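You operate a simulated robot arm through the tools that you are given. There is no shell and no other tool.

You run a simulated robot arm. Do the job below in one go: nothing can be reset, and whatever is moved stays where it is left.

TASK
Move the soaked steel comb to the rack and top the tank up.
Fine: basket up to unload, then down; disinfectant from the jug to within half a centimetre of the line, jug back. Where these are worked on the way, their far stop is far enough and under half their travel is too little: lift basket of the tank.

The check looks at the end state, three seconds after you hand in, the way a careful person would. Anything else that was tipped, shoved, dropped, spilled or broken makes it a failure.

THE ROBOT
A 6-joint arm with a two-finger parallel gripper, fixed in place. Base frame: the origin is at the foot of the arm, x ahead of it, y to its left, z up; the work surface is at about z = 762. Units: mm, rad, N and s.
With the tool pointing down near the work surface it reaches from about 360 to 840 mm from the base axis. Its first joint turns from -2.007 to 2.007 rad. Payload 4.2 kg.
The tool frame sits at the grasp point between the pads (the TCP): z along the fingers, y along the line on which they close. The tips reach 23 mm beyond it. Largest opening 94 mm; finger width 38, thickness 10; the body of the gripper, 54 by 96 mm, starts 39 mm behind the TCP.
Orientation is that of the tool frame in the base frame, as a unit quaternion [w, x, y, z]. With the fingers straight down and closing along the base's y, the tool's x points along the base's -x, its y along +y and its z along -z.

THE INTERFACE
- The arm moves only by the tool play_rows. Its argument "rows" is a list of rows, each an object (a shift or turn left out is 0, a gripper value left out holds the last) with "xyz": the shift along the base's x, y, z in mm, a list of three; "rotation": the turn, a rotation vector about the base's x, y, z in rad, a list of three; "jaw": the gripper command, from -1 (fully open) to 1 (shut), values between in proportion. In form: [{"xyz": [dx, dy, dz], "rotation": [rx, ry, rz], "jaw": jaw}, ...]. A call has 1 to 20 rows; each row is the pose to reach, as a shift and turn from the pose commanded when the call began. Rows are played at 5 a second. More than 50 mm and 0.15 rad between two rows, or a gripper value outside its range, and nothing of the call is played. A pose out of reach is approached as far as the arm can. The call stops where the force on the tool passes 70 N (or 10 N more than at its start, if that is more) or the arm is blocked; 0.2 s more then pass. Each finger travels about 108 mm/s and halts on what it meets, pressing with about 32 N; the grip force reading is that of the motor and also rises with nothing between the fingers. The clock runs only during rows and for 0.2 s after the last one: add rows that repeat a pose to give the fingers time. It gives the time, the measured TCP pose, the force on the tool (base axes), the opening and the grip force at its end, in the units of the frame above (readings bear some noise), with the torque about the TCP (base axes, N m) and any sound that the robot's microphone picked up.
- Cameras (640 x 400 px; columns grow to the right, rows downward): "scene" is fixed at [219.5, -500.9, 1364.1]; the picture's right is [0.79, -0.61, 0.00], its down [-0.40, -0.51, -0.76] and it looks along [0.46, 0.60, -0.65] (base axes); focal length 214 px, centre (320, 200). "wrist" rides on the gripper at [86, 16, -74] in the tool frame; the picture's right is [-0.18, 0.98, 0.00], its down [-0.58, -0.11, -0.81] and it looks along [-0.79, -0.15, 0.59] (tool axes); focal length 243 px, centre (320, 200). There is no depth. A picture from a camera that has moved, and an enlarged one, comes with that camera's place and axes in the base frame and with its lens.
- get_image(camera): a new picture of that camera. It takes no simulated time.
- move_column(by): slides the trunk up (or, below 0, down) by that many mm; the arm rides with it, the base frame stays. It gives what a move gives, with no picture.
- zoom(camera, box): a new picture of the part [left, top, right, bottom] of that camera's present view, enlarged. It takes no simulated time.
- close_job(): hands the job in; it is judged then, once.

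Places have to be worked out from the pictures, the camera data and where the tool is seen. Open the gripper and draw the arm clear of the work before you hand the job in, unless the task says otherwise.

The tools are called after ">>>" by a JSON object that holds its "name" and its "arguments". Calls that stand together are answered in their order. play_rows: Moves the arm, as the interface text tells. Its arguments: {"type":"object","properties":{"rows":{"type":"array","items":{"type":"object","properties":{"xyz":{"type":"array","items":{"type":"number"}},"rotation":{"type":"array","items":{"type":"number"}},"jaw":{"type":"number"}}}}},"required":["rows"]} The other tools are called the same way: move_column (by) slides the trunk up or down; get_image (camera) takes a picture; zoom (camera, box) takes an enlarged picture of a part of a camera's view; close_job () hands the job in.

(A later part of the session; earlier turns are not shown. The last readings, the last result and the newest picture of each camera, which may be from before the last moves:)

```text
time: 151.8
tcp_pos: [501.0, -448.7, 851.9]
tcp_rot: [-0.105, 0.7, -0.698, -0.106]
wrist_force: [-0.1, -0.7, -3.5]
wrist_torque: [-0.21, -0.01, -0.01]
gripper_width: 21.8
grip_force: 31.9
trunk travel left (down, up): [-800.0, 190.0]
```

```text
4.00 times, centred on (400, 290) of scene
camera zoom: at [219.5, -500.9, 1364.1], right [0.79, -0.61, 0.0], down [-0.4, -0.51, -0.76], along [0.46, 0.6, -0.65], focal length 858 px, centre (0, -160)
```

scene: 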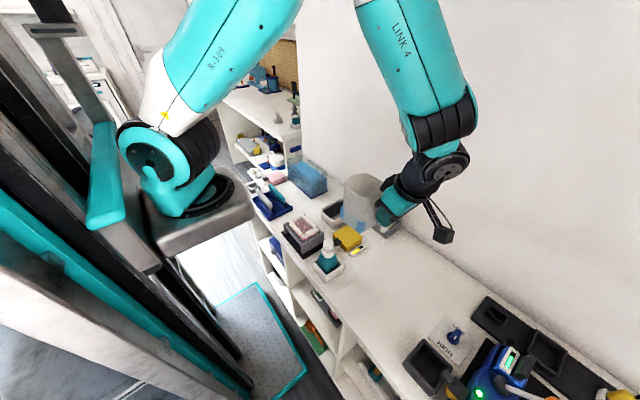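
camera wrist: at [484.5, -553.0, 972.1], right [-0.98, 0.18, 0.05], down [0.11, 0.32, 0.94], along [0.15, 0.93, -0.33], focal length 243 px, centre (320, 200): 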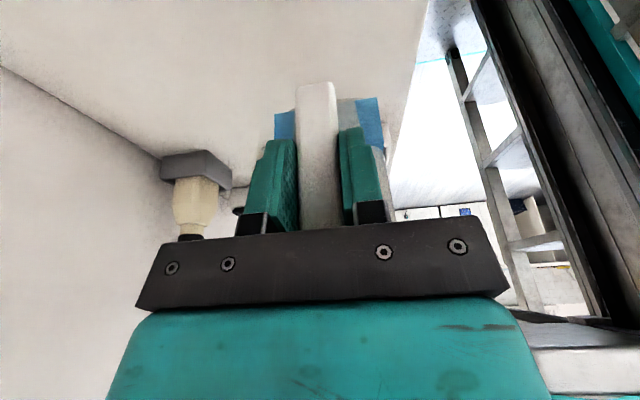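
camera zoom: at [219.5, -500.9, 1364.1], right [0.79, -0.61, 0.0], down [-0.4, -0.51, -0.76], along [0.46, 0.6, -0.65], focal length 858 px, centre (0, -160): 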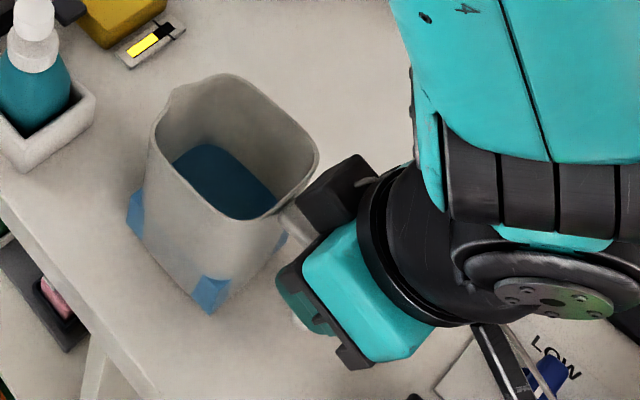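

About 5 mm to go; lowering in 1.5 mm steps until contact.

>>> {"name": "play_rows", "arguments": {"rows": [{"xyz": [0, 0, -1.5]}, {"xyz": [0, 0, -3]}, {"xyz": [0, 0, -4]}, {"xyz": [0, 0, -5]}, {"xyz": [0, 0, -5]}]}}

>>> {"name": "zoom", "arguments": {"camera": "scene", "box": [350, 240, 450, 340]}}

```text
time: 153.0
tcp_pos: [500.9, -448.5, 846.4]
tcp_rot: [-0.106, 0.699, -0.699, -0.106]
wrist_force: [0.5, -1.4, 7.8]
wrist_torque: [1.05, 0.13, -0.02]
gripper_width: 21.9
grip_force: 32.0
trunk travel left (down, up): [-800.0, 190.0]
```

```text
4.00 times, centred on (400, 290) of scene
camera zoom: at [219.5, -500.9, 1364.1], right [0.79, -0.61, 0.0], down [-0.4, -0.51, -0.76], along [0.46, 0.6, -0.65], focal length 858 px, centre (0, -160)
```

zoom: 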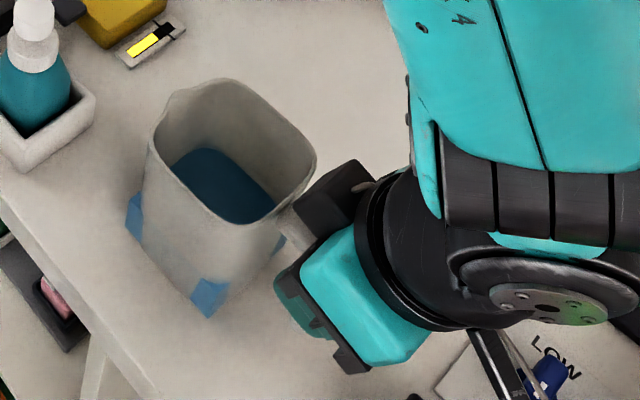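

The jug touches down (7.8 N) exactly where it stood. I ease half a millimetre and release, opening gently.

>>> {"name": "play_rows", "arguments": {"rows": [{"xyz": [0, 0, 0.4]}, {"xyz": [0, 0, 0.4], "jaw": 0.45}, {"xyz": [0, 0, 0.4], "jaw": 0.3}, {"xyz": [0, 0, 0.4], "jaw": -0.1}, {"xyz": [0, 0, 0.4], "jaw": -0.6}, {"xyz": [0, 0, 0.4], "jaw": -1}, {"xyz": [0, 0, 0.4], "jaw": -1}, {"xyz": [0, 0, 0.4], "jaw": -1}]}}

>>> {"name": "get_image", "arguments": {"camera": "wrist"}}

>>> {"name": "zoom", "arguments": {"camera": "scene", "box": [350, 240, 450, 340]}}

```text
time: 154.8
tcp_pos: [501.3, -447.7, 846.6]
tcp_rot: [-0.106, 0.7, -0.699, -0.106]
wrist_force: [-0.3, 0.1, 0.6]
wrist_torque: [0.0, 0.01, -0.01]
gripper_width: 94.1
grip_force: 0.1
trunk travel left (down, up): [-800.0, 190.0]
```

```text
taken
camera wrist: at [484.5, -552.9, 892.7], right [-0.98, 0.18, 0.05], down [0.11, 0.32, 0.94], along [0.15, 0.93, -0.33], focal length 243 px, centre (320, 200)
```

wrist: 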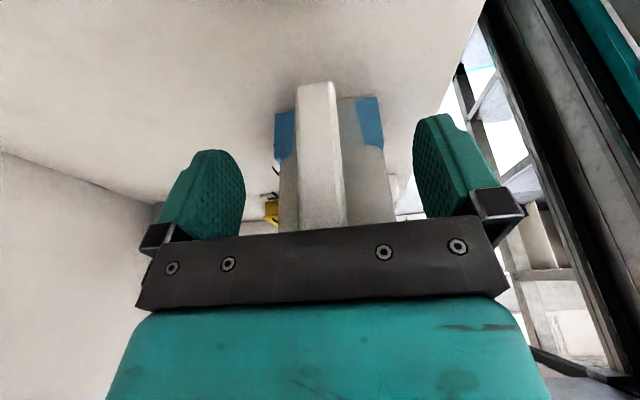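

```text
4.00 times, centred on (400, 290) of scene
camera zoom: at [219.5, -500.9, 1364.1], right [0.79, -0.61, 0.0], down [-0.4, -0.51, -0.76], along [0.46, 0.6, -0.65], focal length 858 px, centre (0, -160)
```

zoom: 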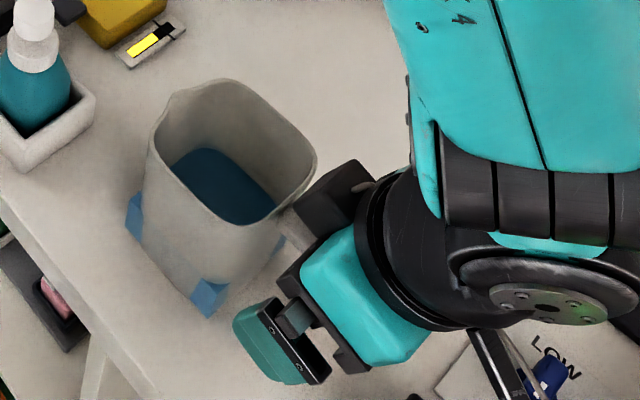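

Released; jug stands upright. I withdraw straight up and then return the tool to vertical.

>>> {"name": "play_rows", "arguments": {"rows": [{"xyz": [0, 0, 15]}, {"xyz": [0, 0, 35]}, {"xyz": [0, 0, 60]}, {"xyz": [0, 0, 90]}, {"xyz": [0, 0, 125]}, {"xyz": [0, 0, 160]}, {"xyz": [0, 0, 190], "rotation": [-0.1, 0, 0]}, {"xyz": [0, 0, 200], "rotation": [-0.2, 0, 0]}, {"xyz": [0, 0, 200], "rotation": [-0.3, 0, 0]}, {"xyz": [0, 0, 200], "rotation": [-0.3, 0, 0]}]}}

>>> {"name": "get_image", "arguments": {"camera": "scene"}}

>>> {"name": "zoom", "arguments": {"camera": "scene", "box": [340, 230, 450, 340]}}

```text
time: 157.0
tcp_pos: [499.0, -449.1, 1046.9]
tcp_rot: [0.001, 0.707, -0.707, 0.0]
wrist_force: [0.0, -0.1, -1.3]
wrist_torque: [0.03, -0.01, 0.02]
gripper_width: 94.1
grip_force: 0.0
trunk travel left (down, up): [-800.0, 190.0]
```

```text
taken
```

scene: 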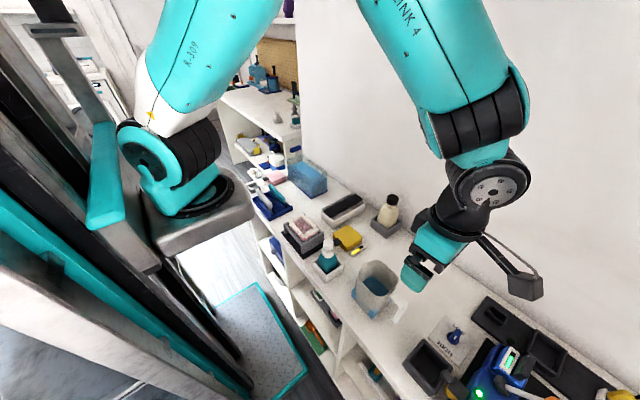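

```text
3.64 times, centred on (395, 285) of scene
camera zoom: at [219.5, -500.9, 1364.1], right [0.79, -0.61, 0.0], down [-0.4, -0.51, -0.76], along [0.46, 0.6, -0.65], focal length 780 px, centre (47, -109)
```

zoom: 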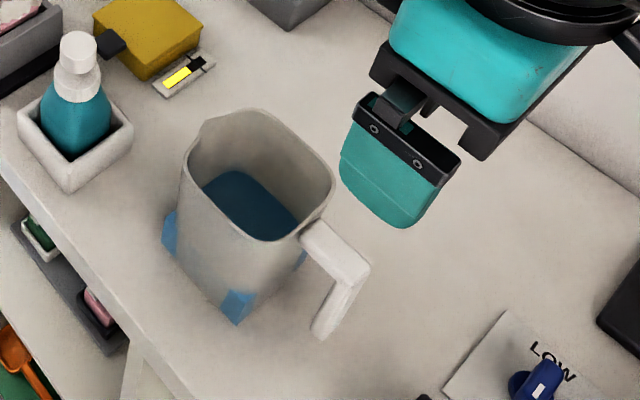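

Jug is back on its spot within about a millimetre. Now I use the free wrist camera for a low, shallow-angle look at the tank's front face to verify the level: first move near, high up, with the tool yawed.

>>> {"name": "play_rows", "arguments": {"rows": [{"xyz": [1, 40, 0], "rotation": [0, 0, -0.04]}, {"xyz": [2, 80, 0], "rotation": [0, 0, -0.08]}, {"xyz": [3, 120, 0], "rotation": [0, 0, -0.12]}, {"xyz": [4, 160, 0], "rotation": [0, 0, -0.16]}, {"xyz": [5, 200, 0], "rotation": [0, 0, -0.2]}, {"xyz": [6, 240, 0], "rotation": [0, 0, -0.24]}, {"xyz": [7, 280, 0], "rotation": [0, 0, -0.28]}, {"xyz": [8, 320, 0], "rotation": [0, 0, -0.32]}, {"xyz": [9, 360, 0], "rotation": [0, 0, -0.36]}, {"xyz": [10, 400, 0], "rotation": [0, 0, -0.4]}, {"xyz": [11, 440, -20], "rotation": [0, 0, -0.436]}, {"xyz": [12, 470, -40], "rotation": [0, 0, -0.436]}, {"xyz": [12, 481, -47], "rotation": [0, 0, -0.436]}, {"xyz": [12, 481, -47], "rotation": [0, 0, -0.436]}]}}

>>> {"name": "get_image", "arguments": {"camera": "wrist"}}

```text
time: 160.0
tcp_pos: [512.1, 32.5, 999.2]
tcp_rot: [-0.001, -0.537, 0.843, 0.0]
wrist_force: [-0.7, 0.5, -0.7]
wrist_torque: [-0.02, 0.01, 0.04]
gripper_width: 94.0
grip_force: 0.1
trunk travel left (down, up): [-800.0, 190.0]
```

```text
taken
camera wrist: at [461.2, -38.4, 1074.5], right [-0.81, 0.58, 0.0], down [0.34, 0.48, 0.81], along [0.47, 0.66, -0.59], focal length 243 px, centre (320, 200)
```

wrist: 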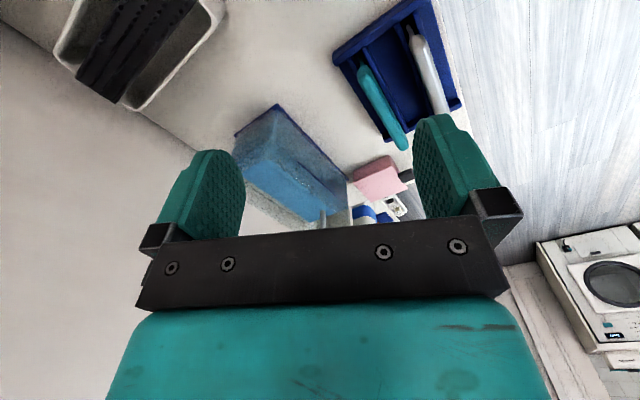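

Now tilt the tool back by 0.45 rad so the camera looks only ~10° down, then lower to about z 880.

>>> {"name": "play_rows", "arguments": {"rows": [{"rotation": [0.102, -0.0475, 0]}, {"rotation": [0.204, -0.095, 0]}, {"rotation": [0.306, -0.1425, 0]}, {"rotation": [0.408, -0.19, 0]}, {"xyz": [0, 0, -25], "rotation": [0.408, -0.19, 0]}, {"xyz": [0, 0, -55], "rotation": [0.408, -0.19, 0]}, {"xyz": [0, 0, -85], "rotation": [0.408, -0.19, 0]}, {"xyz": [0, 0, -110], "rotation": [0.408, -0.19, 0]}, {"xyz": [0, 0, -118], "rotation": [0.408, -0.19, 0]}, {"xyz": [0, 0, -118], "rotation": [0.408, -0.19, 0]}]}}

>>> {"name": "get_image", "arguments": {"camera": "wrist"}}

>>> {"name": "get_image", "arguments": {"camera": "scene"}}

```text
time: 162.2
tcp_pos: [512.3, 33.8, 880.6]
tcp_rot: [0.188, -0.524, 0.822, 0.12]
wrist_force: [0.5, -0.9, -0.3]
wrist_torque: [0.0, -0.01, -0.02]
gripper_width: 94.0
grip_force: 0.1
trunk travel left (down, up): [-800.0, 190.0]
```

```text
taken
camera wrist: at [450.9, -60.5, 910.9], right [-0.82, 0.57, 0.08], down [0.17, 0.11, 0.98], along [0.55, 0.82, -0.19], focal length 243 px, centre (320, 200)
```

wrist: 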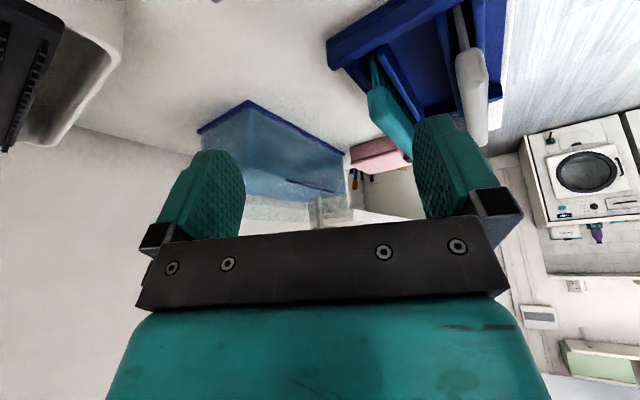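

```text
taken
```

scene: 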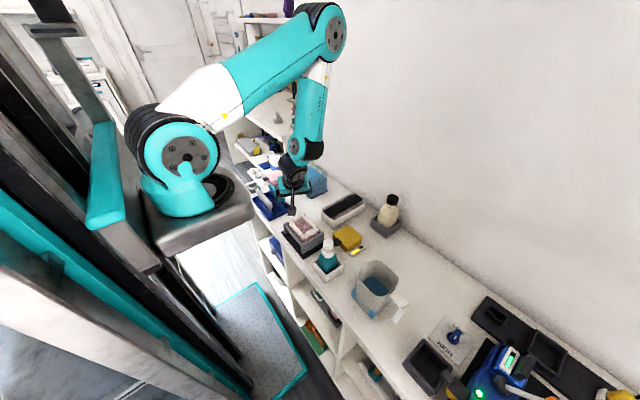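

The tank's front face is visible between the fingers at a shallow angle. Zooming in on the line and the surface.

>>> {"name": "zoom", "arguments": {"camera": "wrist", "box": [190, 90, 360, 230]}}

>>> {"name": "zoom", "arguments": {"camera": "wrist", "box": [260, 150, 350, 210]}}

```text
2.86 times, centred on (275, 160) of wrist
camera zoom: at [450.9, -60.5, 910.9], right [-0.82, 0.57, 0.08], down [0.17, 0.11, 0.98], along [0.55, 0.82, -0.19], focal length 693 px, centre (449, 314)
```

zoom: 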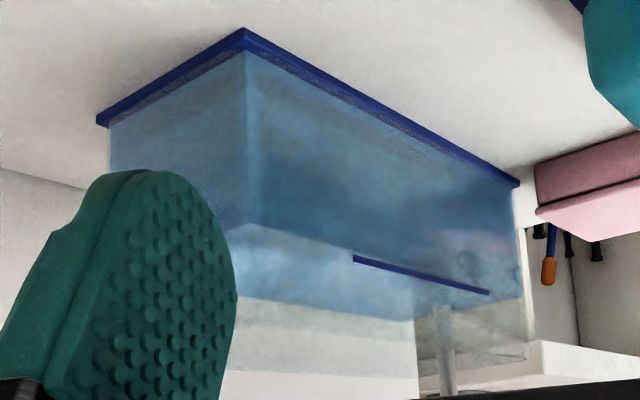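

```text
6.67 times, centred on (305, 180) of wrist
camera zoom: at [450.9, -60.5, 910.9], right [-0.82, 0.57, 0.08], down [0.17, 0.11, 0.98], along [0.55, 0.82, -0.19], focal length 1618 px, centre (420, 333)
```

zoom: 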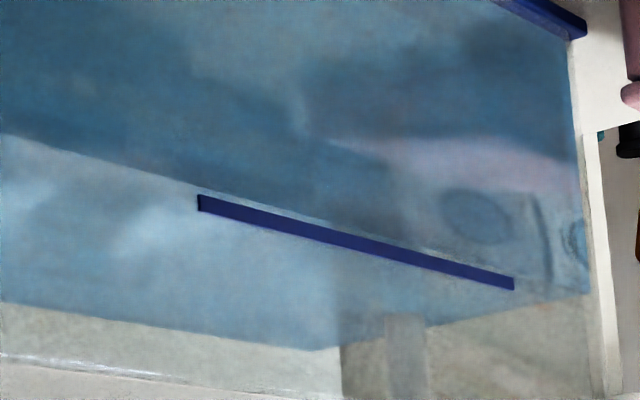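

This view shows the liquid's front edge running parallel just under the line (image is upside-down). I zoom further at both ends of the line to quantify the gap.

>>> {"name": "zoom", "arguments": {"camera": "wrist", "box": [280, 160, 310, 182]}}

>>> {"name": "zoom", "arguments": {"camera": "wrist", "box": [310, 170, 348, 198]}}

```text
16.00 times, centred on (295, 171) of wrist
camera zoom: at [450.9, -60.5, 910.9], right [-0.82, 0.57, 0.08], down [0.17, 0.11, 0.98], along [0.55, 0.82, -0.19], focal length 3882 px, centre (720, 664)
```

zoom: 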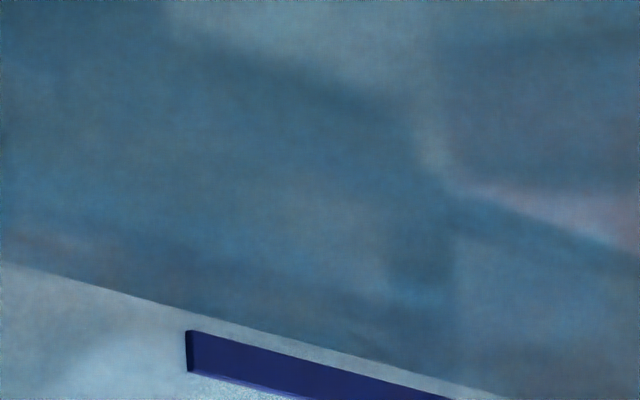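

```text
14.29 times, centred on (329, 184) of wrist
camera zoom: at [450.9, -60.5, 910.9], right [-0.82, 0.57, 0.08], down [0.17, 0.11, 0.98], along [0.55, 0.82, -0.19], focal length 3466 px, centre (191, 429)
```

zoom: 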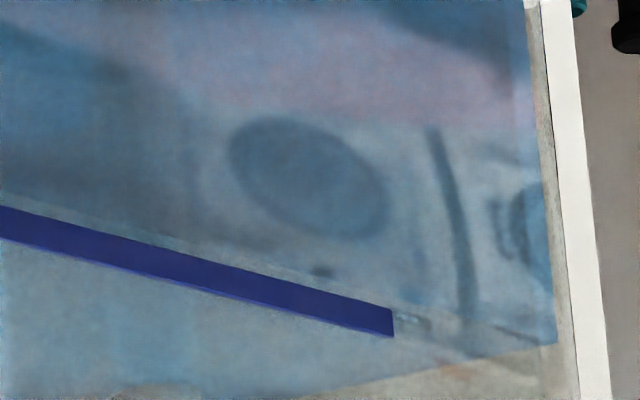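

The surface is roughly 3.5–4.5 mm below the line's centre: inside the limit but with little margin. I'll top up about 3 mm more with the same careful procedure; first I back out of this viewing pose.

>>> {"name": "play_rows", "arguments": {"rows": [{"xyz": [0, 0, 25]}, {"xyz": [0, 0, 60]}, {"xyz": [0, 0, 95]}, {"xyz": [0, 0, 125]}, {"xyz": [0, 0, 140], "rotation": [-0.102, 0.0475, 0]}, {"xyz": [0, 0, 150], "rotation": [-0.204, 0.095, 0]}, {"xyz": [0, 0, 160], "rotation": [-0.306, 0.1425, 0]}, {"xyz": [0, 0, 165], "rotation": [-0.408, 0.19, 0]}, {"xyz": [0, 0, 165], "rotation": [-0.408, 0.19, 0]}]}}

>>> {"name": "play_rows", "arguments": {"rows": [{"xyz": [-1, -40, 0], "rotation": [0, 0, 0.04]}, {"xyz": [-2, -80, 0], "rotation": [0, 0, 0.08]}, {"xyz": [-3, -120, 0], "rotation": [0, 0, 0.12]}, {"xyz": [-4, -160, 0], "rotation": [0, 0, 0.16]}, {"xyz": [-5, -200, 0], "rotation": [0, 0, 0.2]}, {"xyz": [-6, -240, 0], "rotation": [0, 0, 0.24]}, {"xyz": [-7, -280, 0], "rotation": [0, 0, 0.28]}, {"xyz": [-8, -320, 0], "rotation": [0, 0, 0.32]}, {"xyz": [-9, -360, 0], "rotation": [0, 0, 0.36]}, {"xyz": [-10, -400, 0], "rotation": [0, 0, 0.4]}, {"xyz": [-11, -440, 0], "rotation": [0, 0, 0.436]}, {"xyz": [-12, -470, 0], "rotation": [0, 0, 0.436]}, {"xyz": [-12, -482, 0], "rotation": [0, 0, 0.436]}, {"xyz": [-12, -482, 0], "rotation": [0, 0, 0.436]}]}}

>>> {"name": "play_rows", "arguments": {"rows": [{"rotation": [0.1, 0, 0]}, {"rotation": [0.2, 0, 0]}, {"xyz": [0, 0, -20], "rotation": [0.3, 0, 0]}, {"xyz": [0, 0, -50], "rotation": [0.3, 0, 0]}, {"xyz": [0, 0, -80], "rotation": [0.3, 0, 0]}, {"xyz": [0, 0, -100], "rotation": [0.3, 0, 0]}, {"xyz": [0, 0, -100], "rotation": [0.3, 0, 0]}]}}

>>> {"name": "get_image", "arguments": {"camera": "wrist"}}

```text
time: 164.2
tcp_pos: [513.6, 33.1, 1046.8]
tcp_rot: [-0.001, -0.536, 0.844, 0.0]
wrist_force: [-0.2, 0.1, -0.2]
wrist_torque: [-0.01, 0.01, 0.03]
gripper_width: 94.2
grip_force: 0.0
trunk travel left (down, up): [-800.0, 190.0]
```

```text
time: 167.2
tcp_pos: [500.3, -450.2, 1046.6]
tcp_rot: [0.0, 0.707, -0.707, -0.001]
wrist_force: [-0.1, -0.2, -0.7]
wrist_torque: [0.04, 0.0, 0.03]
gripper_width: 94.0
grip_force: 0.1
trunk travel left (down, up): [-800.0, 190.0]
```

```text
time: 168.8
tcp_pos: [501.1, -448.9, 945.9]
tcp_rot: [0.107, -0.699, 0.699, 0.105]
wrist_force: [-1.2, -0.5, -0.3]
wrist_torque: [0.01, -0.03, 0.0]
gripper_width: 93.8
grip_force: 0.0
trunk travel left (down, up): [-800.0, 190.0]
```

```text
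taken
camera wrist: at [485.4, -553.9, 992.2], right [-0.98, 0.18, 0.05], down [0.11, 0.32, 0.94], along [0.15, 0.93, -0.33], focal length 243 px, centre (320, 200)
```

wrist: 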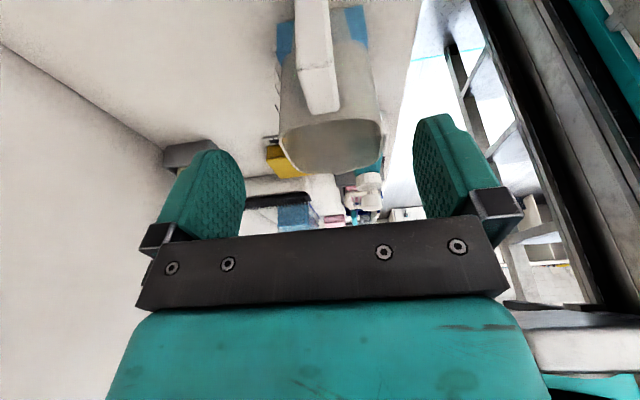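

Same pose as the previous pick within a millimetre. I descend with the small correction so the grip matches the earlier one.

>>> {"name": "play_rows", "arguments": {"rows": [{"xyz": [-0.8, 0.7, -25]}, {"xyz": [-0.8, 0.7, -50]}, {"xyz": [-0.8, 0.7, -75]}, {"xyz": [-0.8, 0.7, -92]}, {"xyz": [-0.8, 0.7, -100]}, {"xyz": [-0.8, 0.7, -100]}]}}

>>> {"name": "get_image", "arguments": {"camera": "wrist"}}

>>> {"name": "zoom", "arguments": {"camera": "scene", "box": [350, 240, 450, 340]}}

```text
time: 170.2
tcp_pos: [499.0, -447.6, 845.8]
tcp_rot: [0.105, -0.699, 0.699, 0.106]
wrist_force: [-0.3, -0.7, -0.3]
wrist_torque: [-0.03, -0.02, -0.02]
gripper_width: 93.9
grip_force: 0.0
trunk travel left (down, up): [-800.0, 190.0]
```

```text
taken
camera wrist: at [483.6, -553.2, 892.4], right [-0.98, 0.18, 0.05], down [0.11, 0.32, 0.94], along [0.15, 0.93, -0.33], focal length 243 px, centre (320, 200)
```

wrist: 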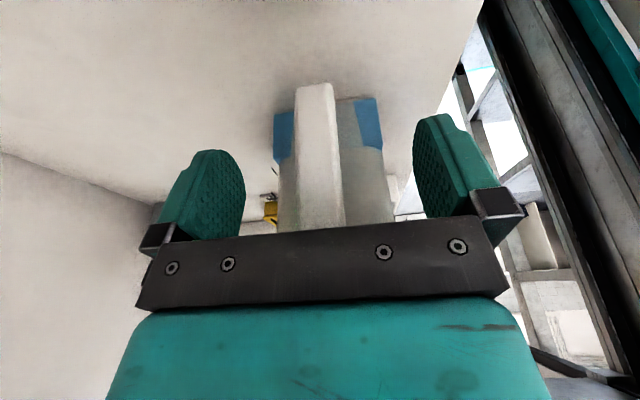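

```text
4.00 times, centred on (400, 290) of scene
camera zoom: at [219.5, -500.9, 1364.1], right [0.79, -0.61, 0.0], down [-0.4, -0.51, -0.76], along [0.46, 0.6, -0.65], focal length 858 px, centre (0, -160)
```

zoom: 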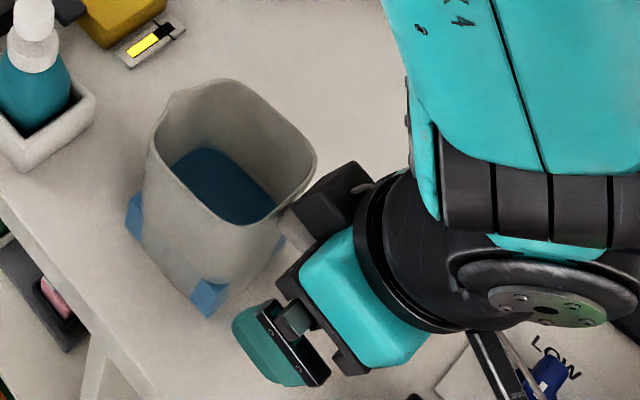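

Position matches; I add 0.8 mm in x to keep the handle centred and close.

>>> {"name": "play_rows", "arguments": {"rows": [{"xyz": [0.8, 0, 0]}, {"xyz": [0.8, 0, 0], "jaw": -0.3}, {"xyz": [0.8, 0, 0], "jaw": 0.2}, {"xyz": [0.8, 0, 0], "jaw": 0.6}, {"xyz": [0.8, 0, 0], "jaw": 1}, {"xyz": [0.8, 0, 0], "jaw": 1}, {"xyz": [0.8, 0, 0], "jaw": 1}, {"xyz": [0.8, 0, 0], "jaw": 1}]}}

>>> {"name": "play_rows", "arguments": {"rows": [{"xyz": [0, 0, 1]}, {"xyz": [0, 0, 2]}, {"xyz": [0, 0, 4]}, {"xyz": [0, 0, 6]}, {"xyz": [0, 0, 9]}, {"xyz": [0, 0, 12]}, {"xyz": [0, 0, 15]}, {"xyz": [0, 0, 18]}, {"xyz": [0, 0, 21]}, {"xyz": [0, 0, 24]}, {"xyz": [0, 0, 26]}, {"xyz": [0, 0, 28]}, {"xyz": [0, 0, 29]}, {"xyz": [0, 0, 30]}, {"xyz": [0, 0, 30]}]}}

>>> {"name": "get_image", "arguments": {"camera": "wrist"}}

>>> {"name": "zoom", "arguments": {"camera": "scene", "box": [350, 230, 450, 330]}}

```text
time: 172.0
tcp_pos: [499.8, -448.0, 845.4]
tcp_rot: [0.106, -0.699, 0.7, 0.105]
wrist_force: [0.4, -0.2, 0.2]
wrist_torque: [0.09, -0.07, -0.09]
gripper_width: 22.1
grip_force: 32.2
trunk travel left (down, up): [-800.0, 190.0]
```

```text
time: 175.2
tcp_pos: [500.5, -448.7, 876.9]
tcp_rot: [0.105, -0.699, 0.7, 0.106]
wrist_force: [0.4, -0.1, -2.7]
wrist_torque: [-0.25, 0.02, 0.01]
gripper_width: 22.0
grip_force: 32.7
trunk travel left (down, up): [-800.0, 190.0]
```

```text
taken
camera wrist: at [484.7, -553.2, 922.6], right [-0.98, 0.18, 0.05], down [0.11, 0.32, 0.94], along [0.15, 0.93, -0.33], focal length 243 px, centre (320, 200)
```

wrist: 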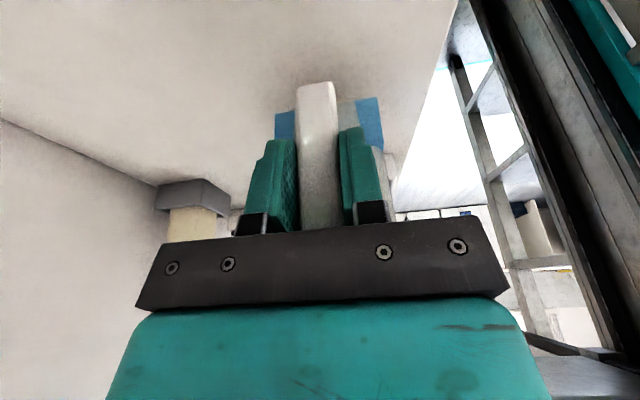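

```text
4.00 times, centred on (400, 280) of scene
camera zoom: at [219.5, -500.9, 1364.1], right [0.79, -0.61, 0.0], down [-0.4, -0.51, -0.76], along [0.46, 0.6, -0.65], focal length 858 px, centre (0, -120)
```

zoom: 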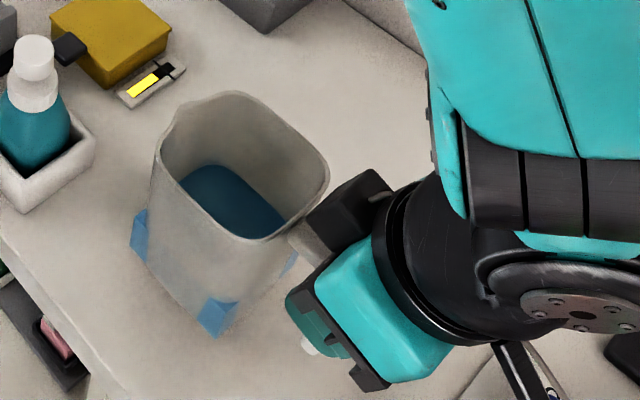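

Grip and lift are the same as before with no slip. I raise it the remaining 150 mm at the gentle pace.

>>> {"name": "play_rows", "arguments": {"rows": [{"xyz": [0, 0, 2]}, {"xyz": [0, 0, 5]}, {"xyz": [0, 0, 9]}, {"xyz": [0, 0, 14]}, {"xyz": [0, 0, 19]}, {"xyz": [0, 0, 25]}, {"xyz": [0, 0, 31]}, {"xyz": [0, 0, 37]}, {"xyz": [0, 0, 43]}, {"xyz": [0, 0, 49]}, {"xyz": [0, 0, 55]}, {"xyz": [0, 0, 61]}, {"xyz": [0, 0, 67]}, {"xyz": [0, 0, 72]}, {"xyz": [0, 0, 76]}, {"xyz": [0, 0, 79]}, {"xyz": [0, 0, 80]}, {"xyz": [0, 0, 80]}]}}

>>> {"name": "play_rows", "arguments": {"rows": [{"xyz": [0, 0, 2]}, {"xyz": [0, 0, 5]}, {"xyz": [0, 0, 9]}, {"xyz": [0, 0, 14]}, {"xyz": [0, 0, 20]}, {"xyz": [0, 0, 26]}, {"xyz": [0, 0, 32]}, {"xyz": [0, 0, 38]}, {"xyz": [0, 0, 44]}, {"xyz": [0, 0, 50]}, {"xyz": [0, 0, 56]}, {"xyz": [0, 0, 61]}, {"xyz": [0, 0, 65]}, {"xyz": [0, 0, 68]}, {"xyz": [0, 0, 70]}, {"xyz": [0, 0, 70]}]}}

>>> {"name": "get_image", "arguments": {"camera": "wrist"}}

```text
time: 179.0
tcp_pos: [499.6, -447.5, 956.4]
tcp_rot: [0.106, -0.699, 0.699, 0.106]
wrist_force: [-0.3, -1.2, -3.5]
wrist_torque: [-0.28, -0.02, 0.02]
gripper_width: 22.0
grip_force: 32.2
trunk travel left (down, up): [-800.0, 190.0]
```

```text
time: 182.4
tcp_pos: [500.8, -449.4, 1027.0]
tcp_rot: [0.106, -0.698, 0.7, 0.105]
wrist_force: [0.7, 0.2, -3.6]
wrist_torque: [-0.26, -0.03, -0.02]
gripper_width: 21.9
grip_force: 32.4
trunk travel left (down, up): [-800.0, 190.0]
```

```text
taken
camera wrist: at [484.6, -553.3, 1072.7], right [-0.98, 0.18, 0.05], down [0.11, 0.32, 0.94], along [0.15, 0.93, -0.33], focal length 243 px, centre (320, 200)
```

wrist: 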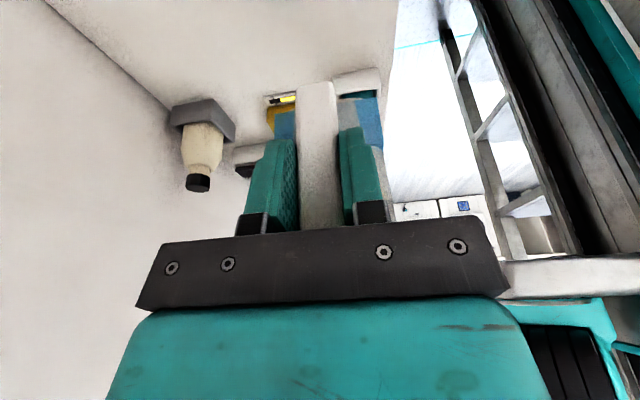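

No slip (bar end unchanged in view). Carrying it over the same three legs to the tank.

>>> {"name": "play_rows", "arguments": {"rows": [{"xyz": [0.4, 0.9, 0]}, {"xyz": [1.6, 3.7, 0]}, {"xyz": [3.6, 8.2, 0]}, {"xyz": [6.4, 14.7, 0]}, {"xyz": [10, 22.9, 0]}, {"xyz": [13.6, 31.1, 0]}, {"xyz": [17.3, 39.4, 0]}, {"xyz": [20.9, 47.6, 0]}, {"xyz": [24.5, 55.9, 0]}, {"xyz": [28.1, 64.1, 0]}, {"xyz": [31.7, 72.4, 0]}, {"xyz": [35.3, 80.6, 0]}, {"xyz": [38.9, 88.9, 0]}, {"xyz": [42.5, 97.1, 0]}, {"xyz": [46.1, 105.3, 0]}, {"xyz": [49.8, 113.6, 0]}, {"xyz": [52.6, 120, 0]}, {"xyz": [54.6, 124.6, 0]}, {"xyz": [55.8, 127.3, 0]}, {"xyz": [55.8, 127.3, 0]}]}}

>>> {"name": "play_rows", "arguments": {"rows": [{"xyz": [0.4, 0.9, 0]}, {"xyz": [1.6, 3.7, 0]}, {"xyz": [3.6, 8.2, 0]}, {"xyz": [6.4, 14.7, 0]}, {"xyz": [10.1, 23.2, 0]}, {"xyz": [13.8, 31.7, 0]}, {"xyz": [17.6, 40.2, 0]}, {"xyz": [21.3, 48.8, 0]}, {"xyz": [25, 57.3, 0]}, {"xyz": [28.7, 65.8, 0]}, {"xyz": [32.4, 74.3, 0]}, {"xyz": [36.2, 82.8, 0]}, {"xyz": [39.9, 91.4, 0]}, {"xyz": [43.6, 99.9, 0]}, {"xyz": [47.3, 108.4, 0]}, {"xyz": [51, 116.9, 0]}, {"xyz": [53.8, 123.3, 0]}, {"xyz": [55.8, 127.9, 0]}, {"xyz": [57, 130.7, 0]}, {"xyz": [57, 130.7, 0]}]}}

>>> {"name": "play_rows", "arguments": {"rows": [{"xyz": [0.4, 0.9, 0]}, {"xyz": [1.6, 3.7, 0]}, {"xyz": [3.6, 8.2, 0]}, {"xyz": [6.4, 14.7, 0]}, {"xyz": [10.1, 23.2, 0]}, {"xyz": [13.8, 31.7, 0]}, {"xyz": [17.6, 40.2, 0]}, {"xyz": [21.3, 48.8, 0]}, {"xyz": [25, 57.3, 0]}, {"xyz": [28.7, 65.8, 0]}, {"xyz": [32.4, 74.3, 0]}, {"xyz": [36.2, 82.8, 0]}, {"xyz": [39.9, 91.4, 0]}, {"xyz": [43.6, 99.9, 0]}, {"xyz": [47.3, 108.4, 0]}, {"xyz": [51, 116.9, 0]}, {"xyz": [53.8, 123.3, 0]}, {"xyz": [55.8, 127.9, 0]}, {"xyz": [57, 130.7, 0]}, {"xyz": [57, 130.7, 0]}]}}

>>> {"name": "get_image", "arguments": {"camera": "wrist"}}

>>> {"name": "zoom", "arguments": {"camera": "scene", "box": [280, 110, 400, 210]}}

```text
time: 186.6
tcp_pos: [556.1, -320.4, 1026.7]
tcp_rot: [-0.106, 0.699, -0.699, -0.107]
wrist_force: [-0.3, -0.3, -2.6]
wrist_torque: [-0.24, 0.02, 0.0]
gripper_width: 21.9
grip_force: 32.1
trunk travel left (down, up): [-800.0, 190.0]
```

```text
time: 190.8
tcp_pos: [613.4, -189.3, 1027.1]
tcp_rot: [-0.106, 0.699, -0.699, -0.106]
wrist_force: [0.0, 0.3, -3.8]
wrist_torque: [-0.23, 0.03, 0.0]
gripper_width: 22.1
grip_force: 32.0
trunk travel left (down, up): [-800.0, 190.0]
```

```text
time: 195.0
tcp_pos: [670.8, -58.7, 1025.7]
tcp_rot: [-0.105, 0.699, -0.699, -0.106]
wrist_force: [0.5, -0.4, -3.4]
wrist_torque: [-0.21, -0.01, 0.01]
gripper_width: 22.2
grip_force: 32.0
trunk travel left (down, up): [-800.0, 190.0]
```

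```text
taken
camera wrist: at [654.8, -164.1, 1072.5], right [-0.98, 0.18, 0.06], down [0.11, 0.32, 0.94], along [0.15, 0.93, -0.33], focal length 243 px, centre (320, 200)
```

wrist: 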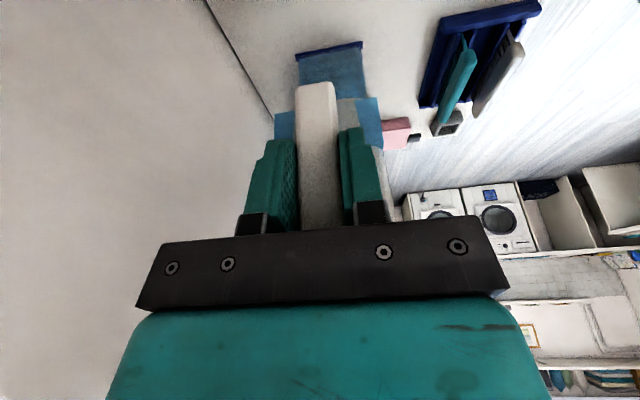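

```text
4.00 times, centred on (340, 160) of scene
camera zoom: at [219.5, -500.9, 1364.1], right [0.79, -0.61, 0.0], down [-0.4, -0.51, -0.76], along [0.46, 0.6, -0.65], focal length 858 px, centre (240, 360)
```

zoom: 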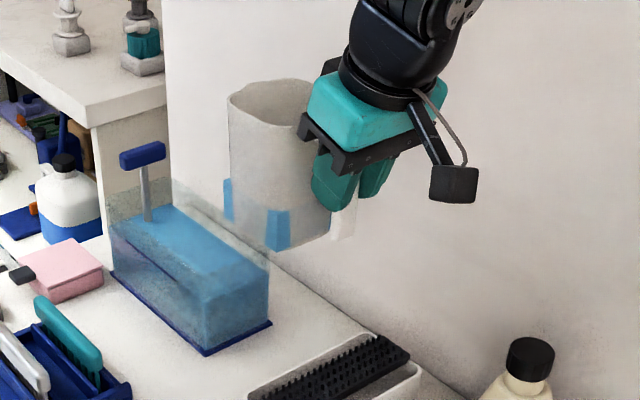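

Same pre-pour pose as before. Tilting to 30° while moving in, exactly as last time.

>>> {"name": "play_rows", "arguments": {"rows": [{"xyz": [0, 0.5, -0.6], "rotation": [-0.005, 0, 0]}, {"xyz": [0, 1.4, -1.8], "rotation": [-0.016, 0, 0]}, {"xyz": [0, 3.4, -4.1], "rotation": [-0.037, 0, 0]}, {"xyz": [0, 5.8, -7.1], "rotation": [-0.063, 0, 0]}, {"xyz": [0, 8.6, -10.6], "rotation": [-0.094, 0, 0]}, {"xyz": [0, 12, -14.8], "rotation": [-0.131, 0, 0]}, {"xyz": [0, 15.4, -18.9], "rotation": [-0.168, 0, 0]}, {"xyz": [0, 18.7, -23], "rotation": [-0.204, 0, 0]}, {"xyz": [0, 22.1, -27.1], "rotation": [-0.241, 0, 0]}, {"xyz": [0, 25.4, -31.3], "rotation": [-0.278, 0, 0]}, {"xyz": [0, 28.8, -35.4], "rotation": [-0.314, 0, 0]}, {"xyz": [0, 32.2, -39.5], "rotation": [-0.351, 0, 0]}, {"xyz": [0, 35.5, -43.7], "rotation": [-0.387, 0, 0]}, {"xyz": [0, 38.9, -47.8], "rotation": [-0.424, 0, 0]}, {"xyz": [0, 41.8, -51.3], "rotation": [-0.456, 0, 0]}, {"xyz": [0, 44.2, -54.3], "rotation": [-0.482, 0, 0]}, {"xyz": [0, 46.1, -56.6], "rotation": [-0.503, 0, 0]}, {"xyz": [0, 47.5, -58.4], "rotation": [-0.518, 0, 0]}, {"xyz": [0, 48, -59], "rotation": [-0.5236, 0, 0]}, {"xyz": [0, 48, -59], "rotation": [-0.5236, 0, 0]}]}}

>>> {"name": "play_rows", "arguments": {"rows": [{"xyz": [0, 0.5, 0.3], "rotation": [-0.01, 0, 0]}, {"xyz": [0, 1.5, 0.9], "rotation": [-0.03, 0, 0]}, {"xyz": [0, 3, 1.7], "rotation": [-0.06, 0, 0]}, {"xyz": [0, 4.5, 2.5], "rotation": [-0.09, 0, 0]}, {"xyz": [0, 6, 3.3], "rotation": [-0.125, 0, 0]}, {"xyz": [0, 7.5, 4.1], "rotation": [-0.16, 0, 0]}, {"xyz": [0, 9, 6], "rotation": [-0.195, 0, 0]}, {"xyz": [0, 11, 9], "rotation": [-0.23, 0, 0]}, {"xyz": [0, 13, 12], "rotation": [-0.265, 0, 0]}, {"xyz": [0, 15.5, 15.5], "rotation": [-0.3, 0, 0]}, {"xyz": [0, 18, 19.5], "rotation": [-0.335, 0, 0]}, {"xyz": [0, 20.5, 23], "rotation": [-0.365, 0, 0]}, {"xyz": [0, 22.5, 26], "rotation": [-0.395, 0, 0]}, {"xyz": [0, 23.9, 27.7], "rotation": [-0.419, 0, 0]}, {"xyz": [0, 23.9, 27.7], "rotation": [-0.419, 0, 0]}]}}

>>> {"name": "zoom", "arguments": {"camera": "scene", "box": [286, 166, 296, 174]}}

>>> {"name": "zoom", "arguments": {"camera": "scene", "box": [290, 140, 350, 200]}}

>>> {"name": "get_image", "arguments": {"camera": "wrist"}}

```text
time: 199.2
tcp_pos: [669.8, -11.8, 967.6]
tcp_rot: [0.078, 0.703, -0.703, 0.079]
wrist_force: [-0.6, 0.0, -3.1]
wrist_torque: [-0.13, 0.01, -0.04]
gripper_width: 21.6
grip_force: 31.7
trunk travel left (down, up): [-800.0, 190.0]
```

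```text
time: 202.4
tcp_pos: [669.9, 12.2, 996.0]
tcp_rot: [0.223, 0.672, -0.67, 0.224]
wrist_force: [-0.1, 0.1, -3.1]
wrist_torque: [-0.05, 0.01, 0.0]
gripper_width: 21.9
grip_force: 31.2
trunk travel left (down, up): [-800.0, 190.0]
```

```text
16.00 times, centred on (291, 170) of scene
camera zoom: at [219.5, -500.9, 1364.1], right [0.79, -0.61, 0.0], down [-0.4, -0.51, -0.76], along [0.46, 0.6, -0.65], focal length 3432 px, centre (784, 680)
```

zoom: 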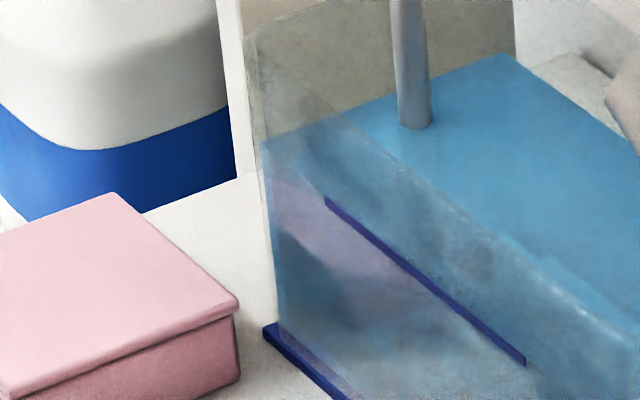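

```text
6.67 times, centred on (320, 170) of scene
camera zoom: at [219.5, -500.9, 1364.1], right [0.79, -0.61, 0.0], down [-0.4, -0.51, -0.76], along [0.46, 0.6, -0.65], focal length 1430 px, centre (320, 400)
```

zoom: 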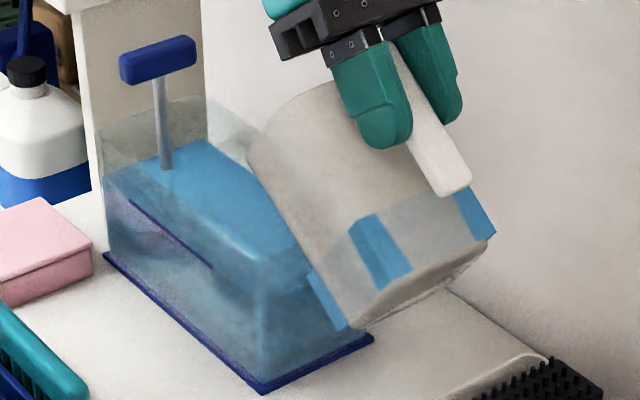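

```text
taken
camera wrist: at [654.6, -12.6, 1107.0], right [-0.98, 0.15, -0.11], down [0.11, 0.95, 0.3], along [0.15, 0.28, -0.95], focal length 243 px, centre (320, 200)
```

wrist: 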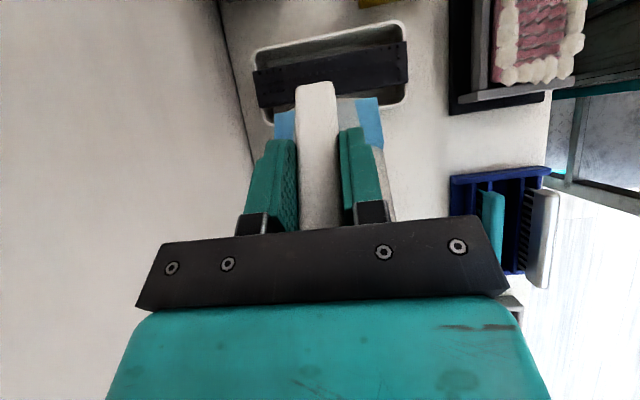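

At 54° again, level unchanged as expected. Now a slow tilt to about 59.3° (1.7° beyond the previous end), hold and measure.

>>> {"name": "play_rows", "arguments": {"rows": [{"xyz": [0, 0.7, 0.8], "rotation": [-0.008, 0, 0]}, {"xyz": [0, 1.7, 1.9], "rotation": [-0.02, 0, 0]}, {"xyz": [0, 2.9, 3.2], "rotation": [-0.033, 0, 0]}, {"xyz": [0, 4.1, 4.5], "rotation": [-0.047, 0, 0]}, {"xyz": [0, 5.2, 5.8], "rotation": [-0.06, 0, 0]}, {"xyz": [0, 6.3, 6.9], "rotation": [-0.072, 0, 0]}, {"xyz": [0, 7.2, 7.9], "rotation": [-0.083, 0, 0]}, {"xyz": [0, 8, 8.8], "rotation": [-0.0925, 0, 0]}, {"xyz": [0, 8, 8.8], "rotation": [-0.0925, 0, 0]}, {"xyz": [0, 8, 8.8], "rotation": [-0.0925, 0, 0]}, {"xyz": [0, 8, 8.8], "rotation": [-0.0925, 0, 0]}, {"xyz": [0, 8, 8.8], "rotation": [-0.0925, 0, 0]}]}}

>>> {"name": "zoom", "arguments": {"camera": "scene", "box": [286, 166, 296, 174]}}

```text
time: 205.0
tcp_pos: [670.2, 20.3, 1004.5]
tcp_rot: [-0.254, -0.66, 0.66, -0.254]
wrist_force: [0.6, -0.2, -3.2]
wrist_torque: [-0.07, 0.01, -0.01]
gripper_width: 21.9
grip_force: 31.7
trunk travel left (down, up): [-800.0, 190.0]
```

```text
16.00 times, centred on (291, 170) of scene
camera zoom: at [219.5, -500.9, 1364.1], right [0.79, -0.61, 0.0], down [-0.4, -0.51, -0.76], along [0.46, 0.6, -0.65], focal length 3432 px, centre (784, 680)
```

zoom: 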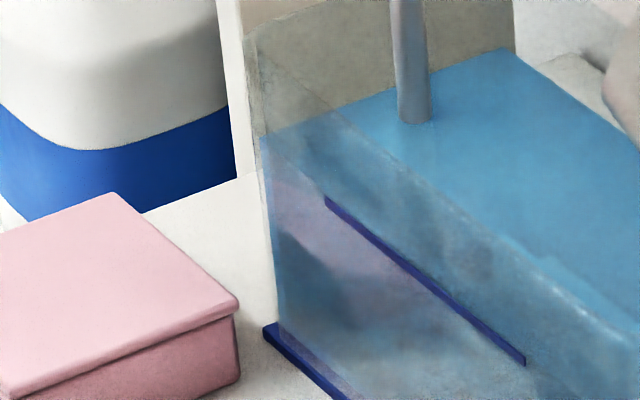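

Up about 1.8 mm. A last 1.2° for another millimetre or so, then hold.

>>> {"name": "play_rows", "arguments": {"rows": [{"xyz": [0, 0.5, 0.5], "rotation": [-0.006, 0, 0]}, {"xyz": [0, 1.2, 1.3], "rotation": [-0.014, 0, 0]}, {"xyz": [0, 1.8, 2], "rotation": [-0.021, 0, 0]}, {"xyz": [0, 1.8, 2], "rotation": [-0.021, 0, 0]}, {"xyz": [0, 1.8, 2], "rotation": [-0.021, 0, 0]}, {"xyz": [0, 1.8, 2], "rotation": [-0.021, 0, 0]}, {"xyz": [0, 1.8, 2], "rotation": [-0.021, 0, 0]}, {"xyz": [0, 1.8, 2], "rotation": [-0.021, 0, 0]}]}}

>>> {"name": "zoom", "arguments": {"camera": "scene", "box": [286, 166, 296, 174]}}

>>> {"name": "zoom", "arguments": {"camera": "scene", "box": [280, 120, 380, 210]}}

```text
time: 206.8
tcp_pos: [670.2, 20.9, 1008.1]
tcp_rot: [-0.261, -0.657, 0.657, -0.261]
wrist_force: [-0.4, 0.1, -4.2]
wrist_torque: [-0.04, 0.0, 0.01]
gripper_width: 21.7
grip_force: 32.2
trunk travel left (down, up): [-800.0, 190.0]
```

```text
16.00 times, centred on (291, 170) of scene
camera zoom: at [219.5, -500.9, 1364.1], right [0.79, -0.61, 0.0], down [-0.4, -0.51, -0.76], along [0.46, 0.6, -0.65], focal length 3432 px, centre (784, 680)
```

zoom: 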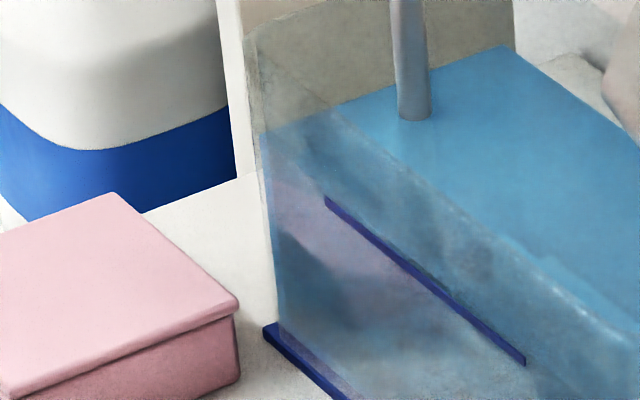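

```text
4.44 times, centred on (330, 165) of scene
camera zoom: at [219.5, -500.9, 1364.1], right [0.79, -0.61, 0.0], down [-0.4, -0.51, -0.76], along [0.46, 0.6, -0.65], focal length 953 px, centre (276, 356)
```

zoom: 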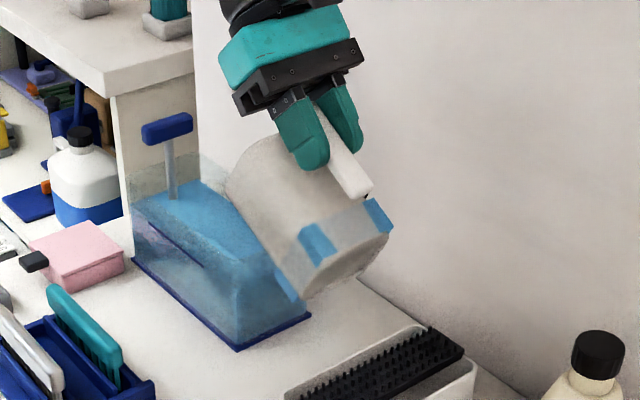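

That gives about +3 mm in total. Now righting the jug again, first to 30°, then upright while withdrawing.

>>> {"name": "play_rows", "arguments": {"rows": [{"xyz": [0, -0.7, -0.8], "rotation": [0.0107, 0, 0]}, {"xyz": [0, -2, -2.3], "rotation": [0.032, 0, 0]}, {"xyz": [0, -4, -4.6], "rotation": [0.0639, 0, 0]}, {"xyz": [0, -6.1, -6.9], "rotation": [0.0959, 0, 0]}, {"xyz": [0, -8.4, -9.6], "rotation": [0.1331, 0, 0]}, {"xyz": [0, -10.8, -12.3], "rotation": [0.1704, 0, 0]}, {"xyz": [0, -13.1, -15], "rotation": [0.2077, 0, 0]}, {"xyz": [0, -15.5, -17.7], "rotation": [0.245, 0, 0]}, {"xyz": [0, -17.9, -20.4], "rotation": [0.2822, 0, 0]}, {"xyz": [0, -20.2, -23.1], "rotation": [0.3195, 0, 0]}, {"xyz": [0, -22.6, -25.8], "rotation": [0.3568, 0, 0]}, {"xyz": [0, -24.9, -28.5], "rotation": [0.3941, 0, 0]}, {"xyz": [0, -27.3, -31.2], "rotation": [0.4313, 0, 0]}, {"xyz": [0, -29.3, -33.5], "rotation": [0.4633, 0, 0]}, {"xyz": [0, -31, -35.4], "rotation": [0.4899, 0, 0]}, {"xyz": [0, -32.4, -37], "rotation": [0.5112, 0, 0]}, {"xyz": [0, -33.4, -38.1], "rotation": [0.5272, 0, 0]}, {"xyz": [0, -33.7, -38.5], "rotation": [0.5325, 0, 0]}, {"xyz": [0, -33.7, -38.5], "rotation": [0.5325, 0, 0]}]}}

>>> {"name": "play_rows", "arguments": {"rows": [{"xyz": [0, -0.5, 0.6], "rotation": [0.005, 0, 0]}, {"xyz": [0, -1.4, 1.8], "rotation": [0.016, 0, 0]}, {"xyz": [0, -3.4, 4.1], "rotation": [0.037, 0, 0]}, {"xyz": [0, -5.8, 7.1], "rotation": [0.063, 0, 0]}, {"xyz": [0, -8.6, 10.6], "rotation": [0.094, 0, 0]}, {"xyz": [0, -12, 14.8], "rotation": [0.131, 0, 0]}, {"xyz": [0, -15.4, 18.9], "rotation": [0.168, 0, 0]}, {"xyz": [0, -18.7, 23], "rotation": [0.204, 0, 0]}, {"xyz": [0, -22.1, 27.1], "rotation": [0.241, 0, 0]}, {"xyz": [0, -25.4, 31.3], "rotation": [0.278, 0, 0]}, {"xyz": [0, -28.8, 35.4], "rotation": [0.314, 0, 0]}, {"xyz": [0, -32.2, 39.5], "rotation": [0.351, 0, 0]}, {"xyz": [0, -35.5, 43.7], "rotation": [0.387, 0, 0]}, {"xyz": [0, -38.9, 47.8], "rotation": [0.424, 0, 0]}, {"xyz": [0, -41.8, 51.3], "rotation": [0.456, 0, 0]}, {"xyz": [0, -44.2, 54.3], "rotation": [0.482, 0, 0]}, {"xyz": [0, -46.1, 56.6], "rotation": [0.503, 0, 0]}, {"xyz": [0, -47.5, 58.4], "rotation": [0.518, 0, 0]}, {"xyz": [0, -48, 59], "rotation": [0.5236, 0, 0]}, {"xyz": [0, -48, 59], "rotation": [0.5236, 0, 0]}]}}

>>> {"name": "get_image", "arguments": {"camera": "wrist"}}

>>> {"name": "zoom", "arguments": {"camera": "scene", "box": [282, 156, 340, 210]}}

```text
time: 210.8
tcp_pos: [669.9, -11.7, 967.3]
tcp_rot: [0.079, 0.703, -0.702, 0.08]
wrist_force: [-0.1, 0.1, -3.4]
wrist_torque: [-0.13, -0.02, 0.0]
gripper_width: 21.9
grip_force: 32.4
trunk travel left (down, up): [-800.0, 190.0]
```

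```text
time: 215.0
tcp_pos: [670.3, -59.0, 1027.6]
tcp_rot: [-0.106, 0.699, -0.699, -0.106]
wrist_force: [0.7, -0.3, -2.5]
wrist_torque: [-0.23, -0.02, 0.0]
gripper_width: 22.2
grip_force: 31.7
trunk travel left (down, up): [-800.0, 190.0]
```

```text
taken
camera wrist: at [654.7, -164.6, 1072.8], right [-0.98, 0.18, 0.05], down [0.11, 0.32, 0.94], along [0.15, 0.93, -0.33], focal length 243 px, centre (320, 200)
```

wrist: 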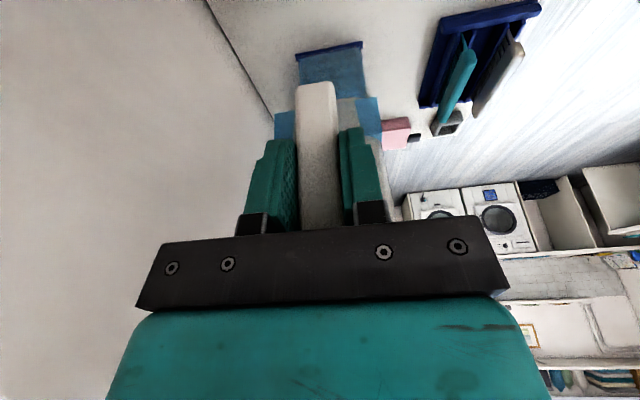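

```text
7.41 times, centred on (311, 183) of scene
camera zoom: at [219.5, -500.9, 1364.1], right [0.79, -0.61, 0.0], down [-0.4, -0.51, -0.76], along [0.46, 0.6, -0.65], focal length 1589 px, centre (387, 326)
```

zoom: 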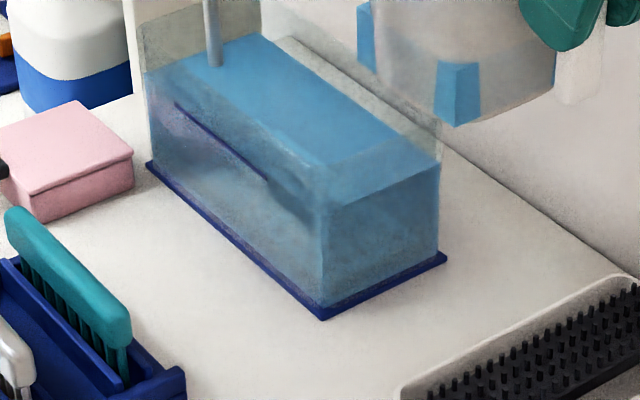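

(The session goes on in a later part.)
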